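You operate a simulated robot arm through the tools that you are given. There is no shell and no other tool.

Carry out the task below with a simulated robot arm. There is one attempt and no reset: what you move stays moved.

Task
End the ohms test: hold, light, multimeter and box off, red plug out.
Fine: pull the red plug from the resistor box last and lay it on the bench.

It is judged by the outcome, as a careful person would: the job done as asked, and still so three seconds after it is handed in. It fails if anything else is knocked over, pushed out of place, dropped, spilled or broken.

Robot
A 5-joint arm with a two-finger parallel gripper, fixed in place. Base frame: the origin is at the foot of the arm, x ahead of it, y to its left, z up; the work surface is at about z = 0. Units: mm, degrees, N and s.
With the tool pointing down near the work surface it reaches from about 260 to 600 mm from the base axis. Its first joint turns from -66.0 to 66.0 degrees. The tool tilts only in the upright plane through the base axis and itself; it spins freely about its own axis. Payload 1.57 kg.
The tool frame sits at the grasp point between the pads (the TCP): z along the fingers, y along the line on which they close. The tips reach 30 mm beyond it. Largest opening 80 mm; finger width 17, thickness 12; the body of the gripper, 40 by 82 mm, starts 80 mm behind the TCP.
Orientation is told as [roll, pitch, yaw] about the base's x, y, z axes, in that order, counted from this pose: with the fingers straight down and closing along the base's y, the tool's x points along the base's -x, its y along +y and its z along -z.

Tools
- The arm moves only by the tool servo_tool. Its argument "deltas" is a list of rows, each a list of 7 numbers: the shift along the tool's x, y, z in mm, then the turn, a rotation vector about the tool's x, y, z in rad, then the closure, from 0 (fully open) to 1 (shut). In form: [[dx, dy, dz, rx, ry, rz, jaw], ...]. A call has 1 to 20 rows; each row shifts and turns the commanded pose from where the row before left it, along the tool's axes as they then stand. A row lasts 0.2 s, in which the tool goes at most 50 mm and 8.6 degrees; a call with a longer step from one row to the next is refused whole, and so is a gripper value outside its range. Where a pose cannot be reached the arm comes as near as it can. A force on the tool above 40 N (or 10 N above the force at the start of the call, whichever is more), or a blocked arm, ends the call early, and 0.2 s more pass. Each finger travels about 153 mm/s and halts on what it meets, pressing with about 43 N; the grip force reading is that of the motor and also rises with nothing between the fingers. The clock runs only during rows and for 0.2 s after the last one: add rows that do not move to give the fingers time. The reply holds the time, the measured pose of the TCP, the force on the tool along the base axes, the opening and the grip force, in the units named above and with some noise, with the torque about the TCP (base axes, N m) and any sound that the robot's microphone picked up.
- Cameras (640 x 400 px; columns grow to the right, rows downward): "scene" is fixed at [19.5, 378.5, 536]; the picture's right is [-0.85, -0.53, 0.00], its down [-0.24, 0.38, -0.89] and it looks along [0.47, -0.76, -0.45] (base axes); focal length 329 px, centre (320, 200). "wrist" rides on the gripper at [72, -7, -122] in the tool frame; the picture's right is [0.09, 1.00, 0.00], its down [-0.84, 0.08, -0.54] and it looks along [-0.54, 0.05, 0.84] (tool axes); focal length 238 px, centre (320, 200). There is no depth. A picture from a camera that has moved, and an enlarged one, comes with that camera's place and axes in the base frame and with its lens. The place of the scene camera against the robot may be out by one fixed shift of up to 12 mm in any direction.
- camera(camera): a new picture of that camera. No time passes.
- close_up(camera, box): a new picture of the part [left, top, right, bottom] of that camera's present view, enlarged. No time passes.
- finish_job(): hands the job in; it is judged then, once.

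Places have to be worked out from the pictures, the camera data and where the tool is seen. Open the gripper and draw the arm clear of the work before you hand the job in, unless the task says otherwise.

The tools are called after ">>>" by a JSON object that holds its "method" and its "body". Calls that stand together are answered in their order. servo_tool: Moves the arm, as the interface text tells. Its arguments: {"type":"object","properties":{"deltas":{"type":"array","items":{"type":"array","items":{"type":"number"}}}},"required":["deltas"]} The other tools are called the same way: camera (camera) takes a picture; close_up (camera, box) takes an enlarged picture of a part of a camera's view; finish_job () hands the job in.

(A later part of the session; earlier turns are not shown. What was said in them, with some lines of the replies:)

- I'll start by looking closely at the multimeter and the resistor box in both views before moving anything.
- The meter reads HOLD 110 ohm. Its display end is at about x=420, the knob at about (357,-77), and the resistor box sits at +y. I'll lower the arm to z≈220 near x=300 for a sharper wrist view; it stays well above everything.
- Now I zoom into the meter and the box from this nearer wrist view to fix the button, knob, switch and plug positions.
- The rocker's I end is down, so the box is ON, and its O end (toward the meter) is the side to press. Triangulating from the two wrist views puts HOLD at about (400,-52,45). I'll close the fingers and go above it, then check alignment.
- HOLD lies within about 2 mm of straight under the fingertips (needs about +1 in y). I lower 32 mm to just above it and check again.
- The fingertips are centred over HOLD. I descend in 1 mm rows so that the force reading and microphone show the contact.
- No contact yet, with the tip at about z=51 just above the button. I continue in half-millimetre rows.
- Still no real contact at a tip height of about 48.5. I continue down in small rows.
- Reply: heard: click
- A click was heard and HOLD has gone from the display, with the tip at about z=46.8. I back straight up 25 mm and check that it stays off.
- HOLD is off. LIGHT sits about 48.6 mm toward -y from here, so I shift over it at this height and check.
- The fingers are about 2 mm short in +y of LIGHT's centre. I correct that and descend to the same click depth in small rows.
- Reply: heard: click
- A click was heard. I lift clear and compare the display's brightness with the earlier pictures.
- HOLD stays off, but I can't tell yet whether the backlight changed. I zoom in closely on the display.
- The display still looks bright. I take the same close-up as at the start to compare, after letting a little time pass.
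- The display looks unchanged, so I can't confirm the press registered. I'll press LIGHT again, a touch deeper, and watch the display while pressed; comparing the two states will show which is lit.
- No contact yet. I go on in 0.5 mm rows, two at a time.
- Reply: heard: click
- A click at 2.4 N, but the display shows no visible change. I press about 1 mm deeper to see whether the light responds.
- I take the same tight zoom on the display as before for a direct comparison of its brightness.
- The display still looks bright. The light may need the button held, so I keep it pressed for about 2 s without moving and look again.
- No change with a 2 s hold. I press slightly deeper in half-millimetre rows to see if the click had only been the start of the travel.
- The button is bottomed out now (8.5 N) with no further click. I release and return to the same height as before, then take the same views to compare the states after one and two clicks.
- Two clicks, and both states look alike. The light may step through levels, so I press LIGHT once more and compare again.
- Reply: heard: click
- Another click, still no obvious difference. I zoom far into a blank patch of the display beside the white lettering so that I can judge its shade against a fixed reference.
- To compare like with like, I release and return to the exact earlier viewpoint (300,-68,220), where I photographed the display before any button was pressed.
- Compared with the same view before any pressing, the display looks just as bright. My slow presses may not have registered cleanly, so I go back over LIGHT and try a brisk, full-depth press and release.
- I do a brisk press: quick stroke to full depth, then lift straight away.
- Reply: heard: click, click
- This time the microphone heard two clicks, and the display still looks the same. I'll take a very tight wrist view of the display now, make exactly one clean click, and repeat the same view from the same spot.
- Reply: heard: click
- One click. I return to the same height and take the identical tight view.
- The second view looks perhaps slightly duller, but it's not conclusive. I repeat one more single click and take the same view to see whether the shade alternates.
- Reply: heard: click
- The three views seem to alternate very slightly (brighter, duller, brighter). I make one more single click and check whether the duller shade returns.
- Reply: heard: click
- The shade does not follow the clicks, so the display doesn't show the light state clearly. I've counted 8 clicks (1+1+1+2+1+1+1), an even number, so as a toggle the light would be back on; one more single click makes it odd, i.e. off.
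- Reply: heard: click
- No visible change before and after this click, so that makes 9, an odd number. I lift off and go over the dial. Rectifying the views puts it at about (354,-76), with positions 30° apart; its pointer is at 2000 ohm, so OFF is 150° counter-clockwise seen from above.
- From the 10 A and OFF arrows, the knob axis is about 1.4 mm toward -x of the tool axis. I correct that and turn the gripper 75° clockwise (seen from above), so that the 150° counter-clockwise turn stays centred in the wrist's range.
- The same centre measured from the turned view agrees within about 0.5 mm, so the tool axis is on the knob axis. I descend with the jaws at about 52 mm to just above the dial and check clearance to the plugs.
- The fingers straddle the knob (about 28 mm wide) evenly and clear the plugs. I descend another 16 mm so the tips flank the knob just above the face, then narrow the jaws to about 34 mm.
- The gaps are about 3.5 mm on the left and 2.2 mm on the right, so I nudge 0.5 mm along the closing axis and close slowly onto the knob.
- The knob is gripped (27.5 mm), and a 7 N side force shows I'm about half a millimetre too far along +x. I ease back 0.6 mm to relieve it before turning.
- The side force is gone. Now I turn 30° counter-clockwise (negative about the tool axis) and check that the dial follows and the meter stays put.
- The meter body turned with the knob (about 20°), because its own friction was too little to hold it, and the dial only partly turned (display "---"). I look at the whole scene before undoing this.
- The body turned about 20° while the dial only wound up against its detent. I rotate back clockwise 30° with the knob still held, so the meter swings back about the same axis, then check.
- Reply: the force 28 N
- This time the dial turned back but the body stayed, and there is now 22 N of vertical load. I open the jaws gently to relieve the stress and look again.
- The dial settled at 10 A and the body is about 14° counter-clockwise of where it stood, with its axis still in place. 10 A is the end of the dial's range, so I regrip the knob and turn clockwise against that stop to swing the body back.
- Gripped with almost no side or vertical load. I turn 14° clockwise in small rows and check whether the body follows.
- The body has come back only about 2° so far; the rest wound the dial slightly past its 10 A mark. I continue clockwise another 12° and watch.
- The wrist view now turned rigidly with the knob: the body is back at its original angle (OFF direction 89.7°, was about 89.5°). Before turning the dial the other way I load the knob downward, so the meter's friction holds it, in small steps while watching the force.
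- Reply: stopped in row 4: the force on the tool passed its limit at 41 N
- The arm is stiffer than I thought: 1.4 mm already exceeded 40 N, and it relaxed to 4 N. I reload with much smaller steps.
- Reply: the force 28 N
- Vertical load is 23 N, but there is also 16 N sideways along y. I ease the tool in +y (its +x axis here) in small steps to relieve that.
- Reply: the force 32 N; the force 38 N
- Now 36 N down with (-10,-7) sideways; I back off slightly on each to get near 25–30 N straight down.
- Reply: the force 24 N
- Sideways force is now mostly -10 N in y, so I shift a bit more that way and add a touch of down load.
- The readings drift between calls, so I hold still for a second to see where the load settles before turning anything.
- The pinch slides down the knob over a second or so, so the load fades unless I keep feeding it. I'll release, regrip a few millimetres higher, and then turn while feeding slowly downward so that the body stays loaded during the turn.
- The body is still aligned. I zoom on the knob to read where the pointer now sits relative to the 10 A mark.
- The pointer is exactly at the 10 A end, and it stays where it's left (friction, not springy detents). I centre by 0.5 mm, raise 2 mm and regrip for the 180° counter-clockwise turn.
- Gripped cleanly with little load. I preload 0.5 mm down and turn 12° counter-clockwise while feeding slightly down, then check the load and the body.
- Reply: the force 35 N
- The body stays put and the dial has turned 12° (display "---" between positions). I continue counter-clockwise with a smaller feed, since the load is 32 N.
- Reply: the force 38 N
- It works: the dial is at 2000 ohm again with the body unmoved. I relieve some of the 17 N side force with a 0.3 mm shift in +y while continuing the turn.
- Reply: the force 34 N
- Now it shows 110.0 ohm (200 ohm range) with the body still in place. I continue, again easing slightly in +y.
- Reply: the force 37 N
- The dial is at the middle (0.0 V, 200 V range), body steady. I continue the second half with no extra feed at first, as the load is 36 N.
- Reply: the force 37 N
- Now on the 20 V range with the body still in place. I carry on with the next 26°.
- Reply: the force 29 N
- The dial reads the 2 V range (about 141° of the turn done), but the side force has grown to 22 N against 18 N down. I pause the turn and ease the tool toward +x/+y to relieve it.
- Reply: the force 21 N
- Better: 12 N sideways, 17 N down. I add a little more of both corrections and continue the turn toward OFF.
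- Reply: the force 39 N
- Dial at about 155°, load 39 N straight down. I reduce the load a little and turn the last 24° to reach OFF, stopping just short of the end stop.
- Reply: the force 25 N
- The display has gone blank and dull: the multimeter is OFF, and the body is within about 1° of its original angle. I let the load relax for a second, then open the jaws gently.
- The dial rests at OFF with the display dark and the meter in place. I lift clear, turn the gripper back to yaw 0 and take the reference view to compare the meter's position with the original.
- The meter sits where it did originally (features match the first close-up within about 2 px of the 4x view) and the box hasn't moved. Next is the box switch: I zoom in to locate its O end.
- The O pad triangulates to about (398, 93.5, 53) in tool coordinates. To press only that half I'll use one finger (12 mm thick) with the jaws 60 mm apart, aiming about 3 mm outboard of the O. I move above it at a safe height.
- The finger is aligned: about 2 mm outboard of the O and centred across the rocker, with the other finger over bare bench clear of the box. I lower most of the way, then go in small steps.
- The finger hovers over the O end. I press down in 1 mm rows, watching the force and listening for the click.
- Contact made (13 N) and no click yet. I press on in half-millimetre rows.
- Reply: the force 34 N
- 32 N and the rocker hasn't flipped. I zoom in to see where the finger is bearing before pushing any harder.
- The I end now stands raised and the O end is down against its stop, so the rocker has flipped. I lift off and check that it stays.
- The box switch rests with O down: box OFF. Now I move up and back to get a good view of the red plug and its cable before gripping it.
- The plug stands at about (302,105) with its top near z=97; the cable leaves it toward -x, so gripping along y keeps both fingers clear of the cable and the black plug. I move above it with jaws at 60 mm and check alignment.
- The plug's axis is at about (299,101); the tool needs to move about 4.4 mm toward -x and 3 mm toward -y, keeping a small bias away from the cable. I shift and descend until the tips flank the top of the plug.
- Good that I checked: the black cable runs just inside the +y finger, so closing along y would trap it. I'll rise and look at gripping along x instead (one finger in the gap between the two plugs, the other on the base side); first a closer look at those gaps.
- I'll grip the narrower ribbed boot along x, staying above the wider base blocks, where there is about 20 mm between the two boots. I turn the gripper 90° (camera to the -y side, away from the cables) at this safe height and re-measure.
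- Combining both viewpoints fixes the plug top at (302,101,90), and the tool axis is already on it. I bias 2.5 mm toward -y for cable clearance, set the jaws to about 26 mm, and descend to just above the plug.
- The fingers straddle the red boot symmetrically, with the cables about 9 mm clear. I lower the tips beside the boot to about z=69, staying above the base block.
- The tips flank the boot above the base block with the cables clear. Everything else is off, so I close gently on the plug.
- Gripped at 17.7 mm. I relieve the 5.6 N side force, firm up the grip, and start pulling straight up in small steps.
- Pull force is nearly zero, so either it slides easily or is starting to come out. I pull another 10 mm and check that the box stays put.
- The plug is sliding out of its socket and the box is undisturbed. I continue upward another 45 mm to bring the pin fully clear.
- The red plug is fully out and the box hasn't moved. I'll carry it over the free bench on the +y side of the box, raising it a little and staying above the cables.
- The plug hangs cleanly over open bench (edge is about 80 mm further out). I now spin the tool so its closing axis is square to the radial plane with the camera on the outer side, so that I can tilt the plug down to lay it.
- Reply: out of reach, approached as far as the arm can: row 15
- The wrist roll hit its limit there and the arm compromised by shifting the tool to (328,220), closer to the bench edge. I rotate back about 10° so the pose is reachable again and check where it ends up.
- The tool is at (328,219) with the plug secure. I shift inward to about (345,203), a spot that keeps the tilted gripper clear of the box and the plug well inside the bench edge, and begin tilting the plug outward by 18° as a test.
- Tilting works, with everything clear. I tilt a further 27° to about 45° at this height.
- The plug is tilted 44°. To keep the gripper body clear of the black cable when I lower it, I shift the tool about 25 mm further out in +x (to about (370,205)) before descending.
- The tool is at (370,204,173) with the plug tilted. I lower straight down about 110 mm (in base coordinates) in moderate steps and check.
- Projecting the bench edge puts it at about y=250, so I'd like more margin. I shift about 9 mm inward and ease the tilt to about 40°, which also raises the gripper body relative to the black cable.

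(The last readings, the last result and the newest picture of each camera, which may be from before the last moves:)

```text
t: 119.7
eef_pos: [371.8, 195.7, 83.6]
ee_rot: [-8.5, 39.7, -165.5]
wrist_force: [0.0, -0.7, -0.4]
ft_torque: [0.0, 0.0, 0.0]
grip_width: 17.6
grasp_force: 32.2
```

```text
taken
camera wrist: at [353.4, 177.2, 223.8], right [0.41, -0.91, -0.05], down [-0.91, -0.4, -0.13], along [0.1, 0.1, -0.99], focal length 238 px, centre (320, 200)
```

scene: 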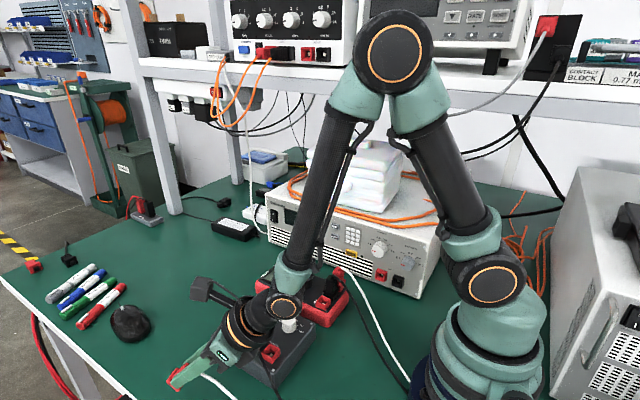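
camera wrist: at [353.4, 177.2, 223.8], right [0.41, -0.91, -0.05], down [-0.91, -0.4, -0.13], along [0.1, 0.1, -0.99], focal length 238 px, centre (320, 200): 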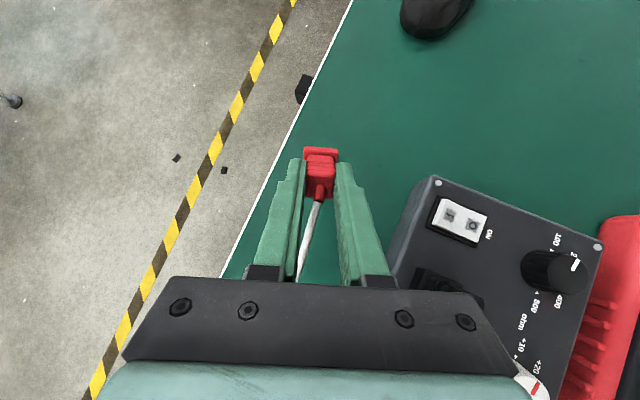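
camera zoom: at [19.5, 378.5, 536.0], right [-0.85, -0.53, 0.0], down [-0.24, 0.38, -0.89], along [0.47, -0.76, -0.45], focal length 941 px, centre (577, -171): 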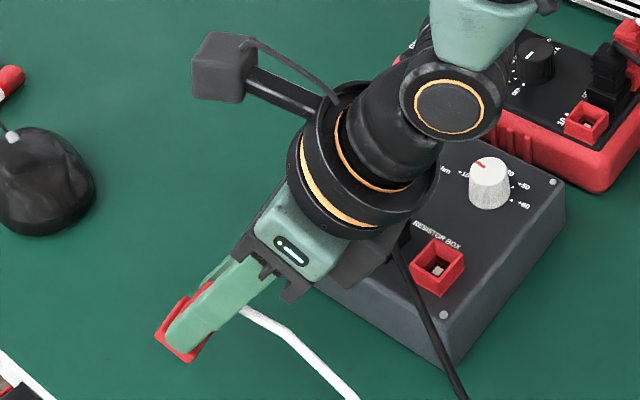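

More margin now, and the body is clear of the black plug and cable. I lower another 32 mm, then approach the bench in small steps watching for contact.

>>> {"method": "servo_tool", "body": {"deltas": [[-6.3, 1.1, 7.7, 0, 0, 0, 0.95], [-6.3, 1.1, 7.7, 0, 0, 0, 0.95], [-6.3, 1.1, 7.7, 0, 0, 0, 0.95], [0, 0, 0, 0, 0, 0, 0.95]]}}

>>> {"method": "close_up", "body": {"camera": "scene", "box": [150, 270, 290, 400]}}

>>> {"method": "close_up", "body": {"camera": "wrist", "box": [260, 100, 520, 320]}}

```text
t: 120.7
eef_pos: [372.3, 195.7, 53.4]
ee_rot: [-8.5, 39.6, -165.5]
wrist_force: [0.2, -0.2, 0.1]
ft_torque: [0.01, -0.01, -0.01]
grip_width: 17.6
grasp_force: 32.4
```

```text
3.08 times, centred on (220, 335) of scene
camera zoom: at [19.5, 378.5, 536.0], right [-0.85, -0.53, 0.0], down [-0.24, 0.38, -0.89], along [0.47, -0.76, -0.45], focal length 1013 px, centre (628, -215)
```

zoom: 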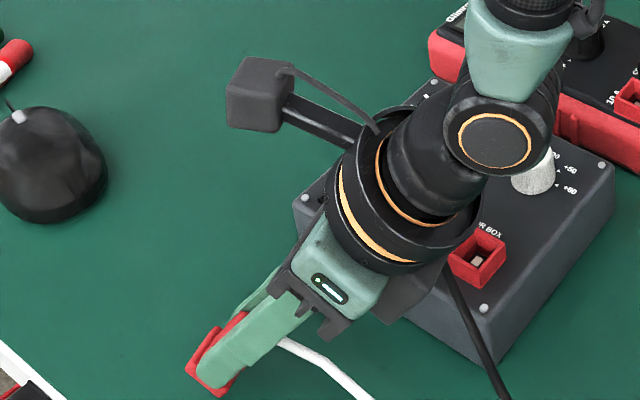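

```text
1.82 times, centred on (390, 210) of wrist
camera zoom: at [353.3, 177.0, 192.9], right [0.41, -0.91, -0.05], down [-0.91, -0.4, -0.13], along [0.1, 0.1, -0.99], focal length 433 px, centre (193, 182)
```

zoom: 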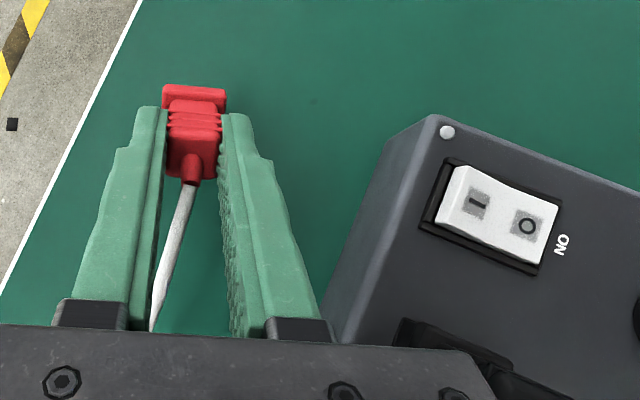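

The plug end is near the bench and the gripper body should pass about 10 mm clear of the black plug. I continue down in 2 mm then 1 mm steps, watching for contact.

>>> {"method": "servo_tool", "body": {"deltas": [[-1.27, 0.22, 1.53, 0, 0, 0, 0.95], [-1.27, 0.22, 1.53, 0, 0, 0, 0.95], [-1.27, 0.22, 1.53, 0, 0, 0, 0.95], [-0.63, 0.11, 0.77, 0, 0, 0, 0.95]]}}

>>> {"method": "servo_tool", "body": {"deltas": [[-0.63, 0.11, 0.77, 0, 0, 0, 0.95], [-0.63, 0.11, 0.77, 0, 0, 0, 0.95]]}}

>>> {"method": "close_up", "body": {"camera": "scene", "box": [170, 310, 270, 400]}}

```text
t: 121.7
eef_pos: [372.8, 194.5, 47.3]
ee_rot: [-8.5, 39.7, -165.5]
wrist_force: [0.4, -0.4, -0.6]
ft_torque: [0.01, -0.03, -0.01]
grip_width: 17.8
grasp_force: 31.8
```

```text
t: 122.3
eef_pos: [372.8, 196.1, 44.9]
ee_rot: [-8.5, 39.7, -165.5]
wrist_force: [-0.6, -0.4, 0.1]
ft_torque: [0.0, 0.0, -0.02]
grip_width: 17.7
grasp_force: 32.2
```

```text
4.44 times, centred on (220, 355) of scene
camera zoom: at [19.5, 378.5, 536.0], right [-0.85, -0.53, 0.0], down [-0.24, 0.38, -0.89], along [0.47, -0.76, -0.45], focal length 1464 px, centre (764, -489)
```

zoom: 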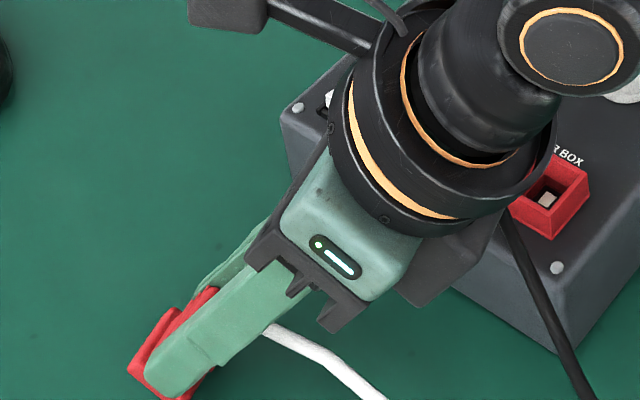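

No contact yet. I continue down in 1 mm steps.

>>> {"method": "servo_tool", "body": {"deltas": [[-0.63, 0.11, 0.77, 0, 0, 0, 0.95], [-0.63, 0.11, 0.77, 0, 0, 0, 0.95], [-0.63, 0.11, 0.77, 0, 0, 0, 0.95]]}}

>>> {"method": "servo_tool", "body": {"deltas": [[-0.63, 0.11, 0.77, 0, 0, 0, 0.95], [-0.63, 0.11, 0.77, 0, 0, 0, 0.95]]}}

>>> {"method": "close_up", "body": {"camera": "scene", "box": [170, 310, 270, 400]}}

```text
t: 123.1
eef_pos: [374.0, 196.4, 44.4]
ee_rot: [-8.6, 40.1, -165.6]
wrist_force: [-2.1, -1.6, 6.5]
ft_torque: [0.0, -0.09, 0.01]
grip_width: 17.5
grasp_force: 32.4
stopped in row 3: the force on the tool passed its limit at 41 N (the readings are from after the stop); the commanded pose is now the measured one
```

```text
t: 123.7
eef_pos: [374.7, 196.6, 42.5]
ee_rot: [-8.7, 40.4, -165.6]
wrist_force: [-10.5, -5.9, 28.6]
ft_torque: [0.09, -0.39, -0.02]
grip_width: 17.6
grasp_force: 32.3
```

```text
4.44 times, centred on (220, 355) of scene
camera zoom: at [19.4, 378.4, 536.1], right [-0.85, -0.53, 0.0], down [-0.24, 0.38, -0.89], along [0.47, -0.76, -0.45], focal length 1464 px, centre (764, -489)
```

zoom: 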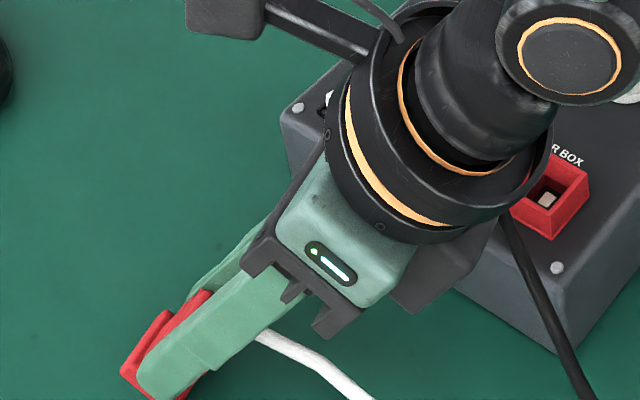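

The flange is on the bench (contact at about z=44; the force and torque directions match contact at the plug's lower edge). I back off about 1 mm to a light touch before releasing.

>>> {"method": "servo_tool", "body": {"deltas": [[0.32, -0.06, -0.39, 0, 0, 0, 0.95], [0.32, -0.06, -0.39, 0, 0, 0, 0.95], [0, 0, 0, 0, 0, 0, 0.95]]}}

```text
t: 124.5
eef_pos: [374.9, 196.5, 43.6]
ee_rot: [-8.7, 40.2, -165.6]
wrist_force: [3.8, 3.0, 14.4]
ft_torque: [0.27, -0.58, 0.02]
grip_width: 17.7
grasp_force: 32.7
```

Still 14 N; I ease up another 0.6 mm.

>>> {"method": "servo_tool", "body": {"deltas": [[0.38, -0.07, -0.46, 0, 0, 0, 0.95], [0, 0, 0, 0, 0, 0, 0.95]]}}

>>> {"method": "close_up", "body": {"camera": "wrist", "box": [260, 100, 420, 220]}}

```text
t: 125.1
eef_pos: [373.8, 196.3, 43.2]
ee_rot: [-8.6, 40.1, -165.5]
wrist_force: [1.0, 1.6, 13.5]
ft_torque: [0.24, -0.43, 0.03]
grip_width: 17.5
grasp_force: 33.0
```

```text
3.33 times, centred on (340, 160) of wrist
camera zoom: at [354.0, 177.4, 182.6], right [0.41, -0.91, -0.05], down [-0.91, -0.4, -0.14], along [0.1, 0.11, -0.99], focal length 794 px, centre (253, 333)
```

zoom: 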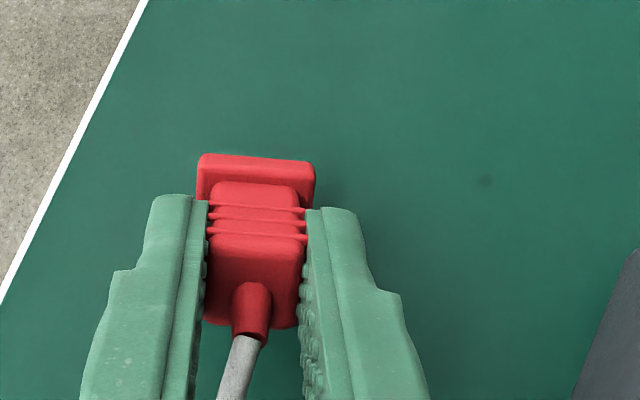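

I ease up another 0.6 mm, then open the jaws in small steps so the plug settles gently.

>>> {"method": "servo_tool", "body": {"deltas": [[0.38, -0.07, -0.46, 0, 0, 0, 0.95], [0, 0, 0, 0, 0, 0, 0.95]]}}

```text
t: 125.7
eef_pos: [372.1, 195.6, 44.0]
ee_rot: [-8.5, 39.9, -165.5]
wrist_force: [1.6, 1.3, 7.3]
ft_torque: [0.07, -0.23, 0.03]
grip_width: 17.7
grasp_force: 32.3
```

Contact is now light (7 N). I open the jaws gradually.

>>> {"method": "servo_tool", "body": {"deltas": [[0, 0, 0, 0, 0, 0, 0.78], [0, 0, 0, 0, 0, 0, 0.77], [0, 0, 0, 0, 0, 0, 0.76], [0, 0, 0, 0, 0, 0, 0.75], [0, 0, 0, 0, 0, 0, 0.74], [0, 0, 0, 0, 0, 0, 0.72], [0, 0, 0, 0, 0, 0, 0.72]]}}

>>> {"method": "close_up", "body": {"camera": "wrist", "box": [260, 100, 420, 220]}}

>>> {"method": "close_up", "body": {"camera": "scene", "box": [170, 310, 270, 400]}}

```text
t: 127.3
eef_pos: [373.2, 195.9, 44.4]
ee_rot: [-8.5, 39.9, -165.5]
wrist_force: [0.4, -0.1, -0.4]
ft_torque: [0.02, -0.01, 0.01]
grip_width: 22.5
grasp_force: 0.1
```

```text
3.33 times, centred on (340, 160) of wrist
camera zoom: at [354.0, 177.4, 183.4], right [0.41, -0.91, -0.05], down [-0.91, -0.4, -0.14], along [0.1, 0.11, -0.99], focal length 794 px, centre (253, 333)
```

zoom: 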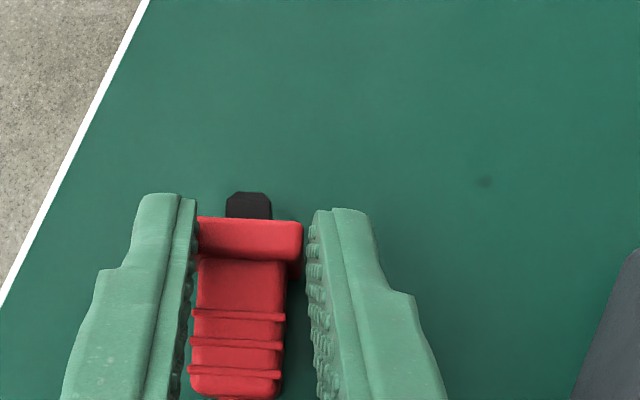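

```text
4.44 times, centred on (220, 355) of scene
camera zoom: at [19.5, 378.5, 536.0], right [-0.85, -0.53, 0.0], down [-0.24, 0.38, -0.89], along [0.47, -0.76, -0.45], focal length 1464 px, centre (764, -489)
```

zoom: 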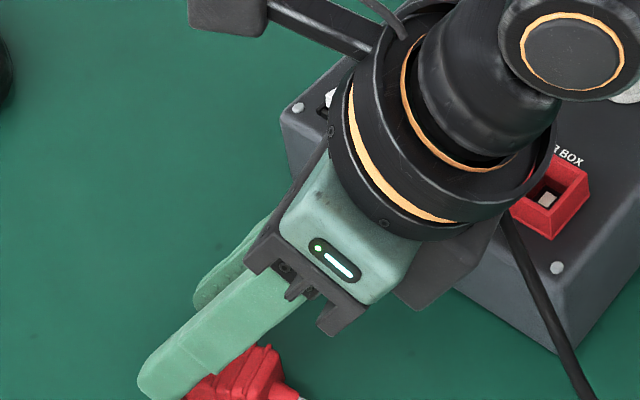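

The plug now lies flat on the bench between the open fingers. I open wider and lift straight up, clear of the plug and cable.

>>> {"method": "servo_tool", "body": {"deltas": [[0, 0, 0, 0, 0, 0, 0.65], [0, 0, 0, 0, 0, 0, 0.55], [0, 0, 0, 0, 0, 0, 0.45], [3.2, -0.55, -3.8, 0, 0, 0, 0.45], [6.3, -1.1, -7.7, 0, 0, 0, 0.45], [9.5, -1.65, -11.5, 0, 0, 0, 0.45], [12.7, -2.2, -15.3, 0, 0, 0, 0.45], [12.7, -2.2, -15.3, 0, 0, 0, 0.45], [12.7, -2.2, -15.3, 0, 0, 0, 0.45], [12.7, -2.2, -15.3, 0, 0, 0, 0.45], [0, 0, 0, 0, 0, 0, 0.45]]}}

>>> {"method": "camera", "body": {"camera": "wrist"}}

>>> {"method": "camera", "body": {"camera": "scene"}}

```text
t: 129.7
eef_pos: [371.3, 194.3, 153.8]
ee_rot: [-8.5, 40.1, -165.5]
wrist_force: [-0.1, -0.3, 0.4]
ft_torque: [0.02, -0.01, -0.02]
grip_width: 44.0
grasp_force: 0.0
```

```text
taken
camera wrist: at [351.9, 175.2, 293.5], right [0.41, -0.91, -0.05], down [-0.91, -0.4, -0.14], along [0.1, 0.1, -0.99], focal length 238 px, centre (320, 200)
```

wrist: 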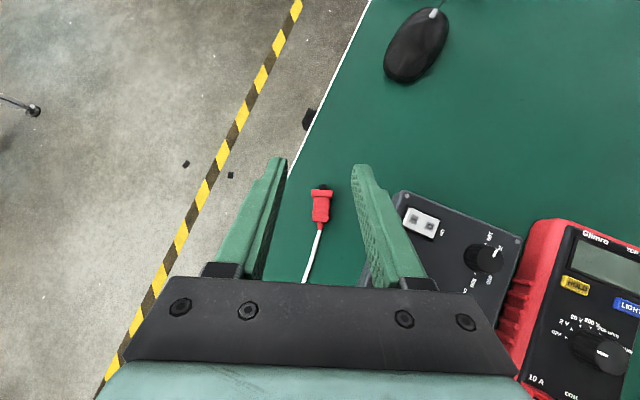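

```text
taken
```

scene: 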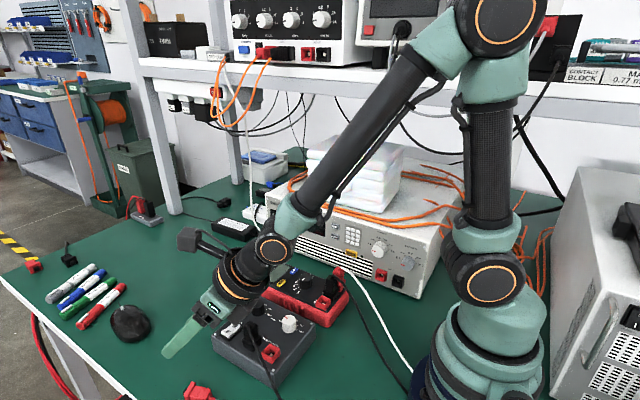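

The plug lies flat about 35 mm inside the bench edge with its cable running back toward the base. I level the tool and raise it well clear.

>>> {"method": "servo_tool", "body": {"deltas": [[0, 0, 0, -0.0173, -0.0982, 0, 0.45], [0, 0, 0, -0.0173, -0.0982, 0, 0.45], [0, 0, 0, -0.0173, -0.0982, 0, 0.45], [0, 0, 0, -0.0173, -0.0982, 0, 0.45], [0, 0, 0, -0.0173, -0.0982, 0, 0.45], [0, 0, 0, -0.0173, -0.0982, 0, 0.45], [0, 0, 0, -0.0173, -0.0982, 0, 0.45], [0, 0, -30, 0, 0, 0, 0.45], [0, 0, -30, 0, 0, 0, 0.3], [0, 0, -30, 0, 0, 0, 0.1], [0, 0, -30, 0, 0, 0, 0], [0, 0, -30, 0, 0, 0, 0], [0, 0, -30, 0, 0, 0, 0], [0, 0, 0, 0, 0, 0, 0]]}}

>>> {"method": "camera", "body": {"camera": "wrist"}}

>>> {"method": "camera", "body": {"camera": "scene"}}

```text
t: 132.7
eef_pos: [370.2, 194.4, 336.0]
ee_rot: [0.0, 0.8, -162.4]
wrist_force: [0.1, -0.1, 0.4]
ft_torque: [-0.03, 0.01, 0.02]
grip_width: 80.1
grasp_force: 0.1
```

```text
taken
camera wrist: at [434.4, 219.0, 458.6], right [0.39, -0.92, 0.0], down [-0.78, -0.33, 0.53], along [-0.49, -0.21, -0.85], focal length 238 px, centre (320, 200)
```

wrist: 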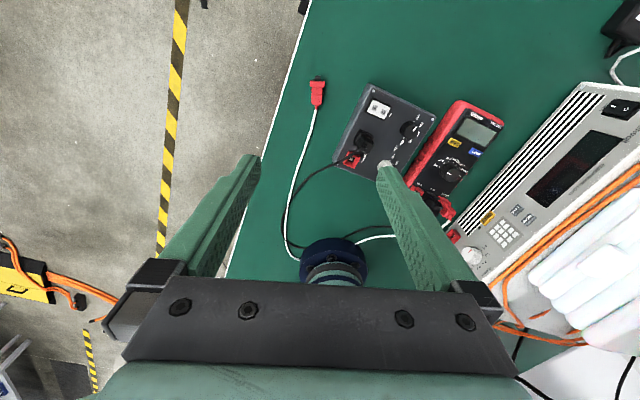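

```text
taken
```

scene: 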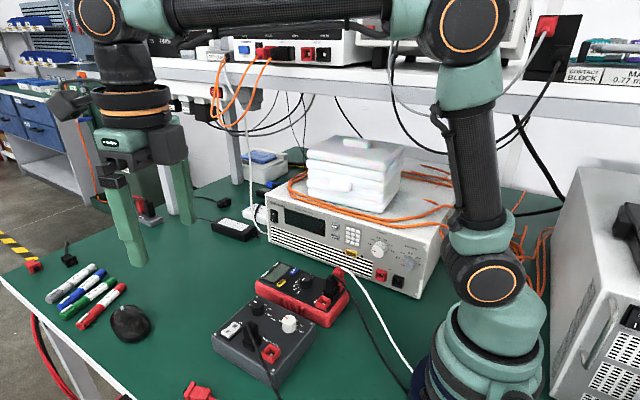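

The arm is clear. I inspect the final state of the meter, the box and the plug closely.

>>> {"method": "close_up", "body": {"camera": "wrist", "box": [270, 60, 520, 230]}}

>>> {"method": "close_up", "body": {"camera": "scene", "box": [200, 250, 360, 350]}}

>>> {"method": "close_up", "body": {"camera": "scene", "box": [250, 255, 310, 295]}}

>>> {"method": "close_up", "body": {"camera": "wrist", "box": [425, 95, 515, 195]}}

```text
2.35 times, centred on (395, 145) of wrist
camera zoom: at [434.4, 219.0, 458.6], right [0.39, -0.92, 0.0], down [-0.78, -0.33, 0.53], along [-0.49, -0.21, -0.85], focal length 561 px, centre (144, 329)
```

zoom: 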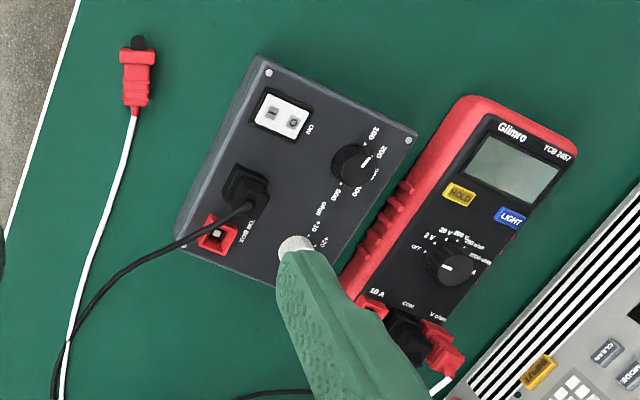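

```text
4.00 times, centred on (280, 300) of scene
camera zoom: at [19.5, 378.4, 536.0], right [-0.85, -0.53, 0.0], down [-0.24, 0.38, -0.89], along [0.47, -0.76, -0.45], focal length 1317 px, centre (480, -200)
```

zoom: 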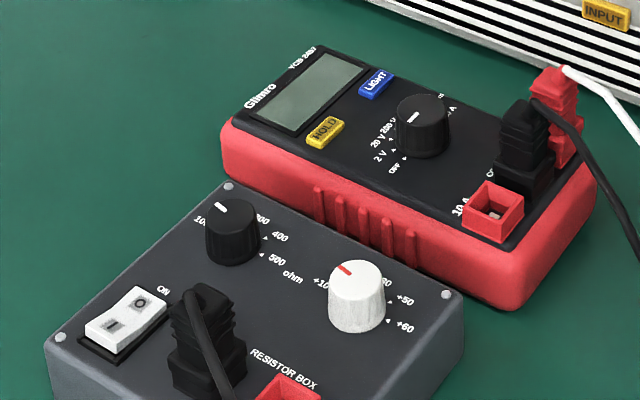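

```text
10.00 times, centred on (280, 275) of scene
camera zoom: at [19.5, 378.4, 536.0], right [-0.85, -0.53, 0.0], down [-0.24, 0.38, -0.89], along [0.47, -0.76, -0.45], focal length 3293 px, centre (720, -550)
```

zoom: 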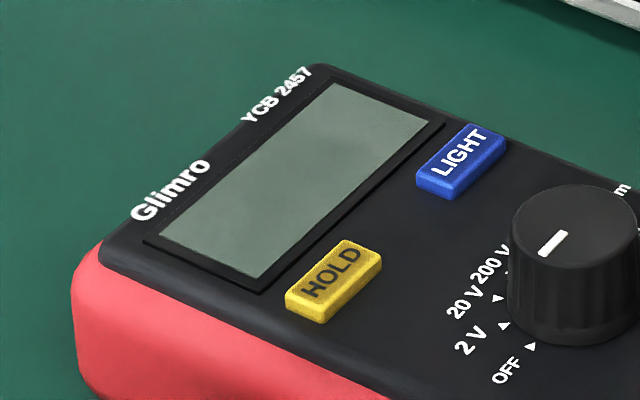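

```text
4.00 times, centred on (470, 145) of wrist
camera zoom: at [434.4, 219.0, 458.6], right [0.39, -0.92, 0.0], down [-0.78, -0.33, 0.53], along [-0.49, -0.21, -0.85], focal length 953 px, centre (-280, 420)
```

zoom: 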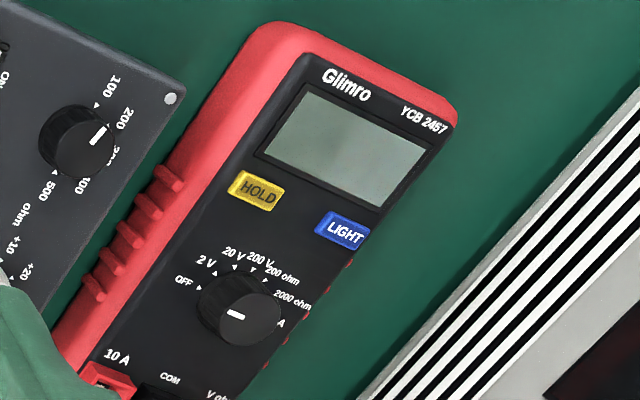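

The dial is at OFF with a dark display, and HOLD went off at its click. The box rocker has its O end down, and the red plug, pulled last, lies flat on the bench with its socket empty. The meter and box match their original positions within about a millimetre, and the arm is clear with the gripper open. One thing I could not confirm by eye is the backlight. The display never changed visibly with my LIGHT presses, so I relied on an odd click count (9), though it is certainly dark now with the meter off. I hand the job in.

>>> {"method": "finish_job", "body": {}}

```text
The job is handed in.
```

I handed the job in with everything you asked for done, except that I couldn't confirm the backlight setting.

- **Hold:** off. HOLD disappeared from the display when the button clicked.
- **Light:** uncertain. I pressed LIGHT several times and heard 9 clicks, but the display never looked any different. An odd number of clicks should leave it off if it was on at the start. It's dark now because the meter is off, but the light may come back on with the meter.
- **Multimeter:** off. The dial is at OFF and the display is blank.
- **Box:** off. The switch is down on its O side. I heard no click, but it has stayed there.
- **Red plug:** pulled from the box last. It's lying flat on the bench beside the box, roughly 30 mm from the edge, with its cable still attached.

**Meter moved and put back:** on my first try at the dial the whole meter swung about 14° with the knob. I turned it back before continuing. In the final pictures it matches its original position to about 1 mm and 1°.

The box didn't shift, and I saw nothing else disturbed. The gripper is open and the arm is raised clear of the work.
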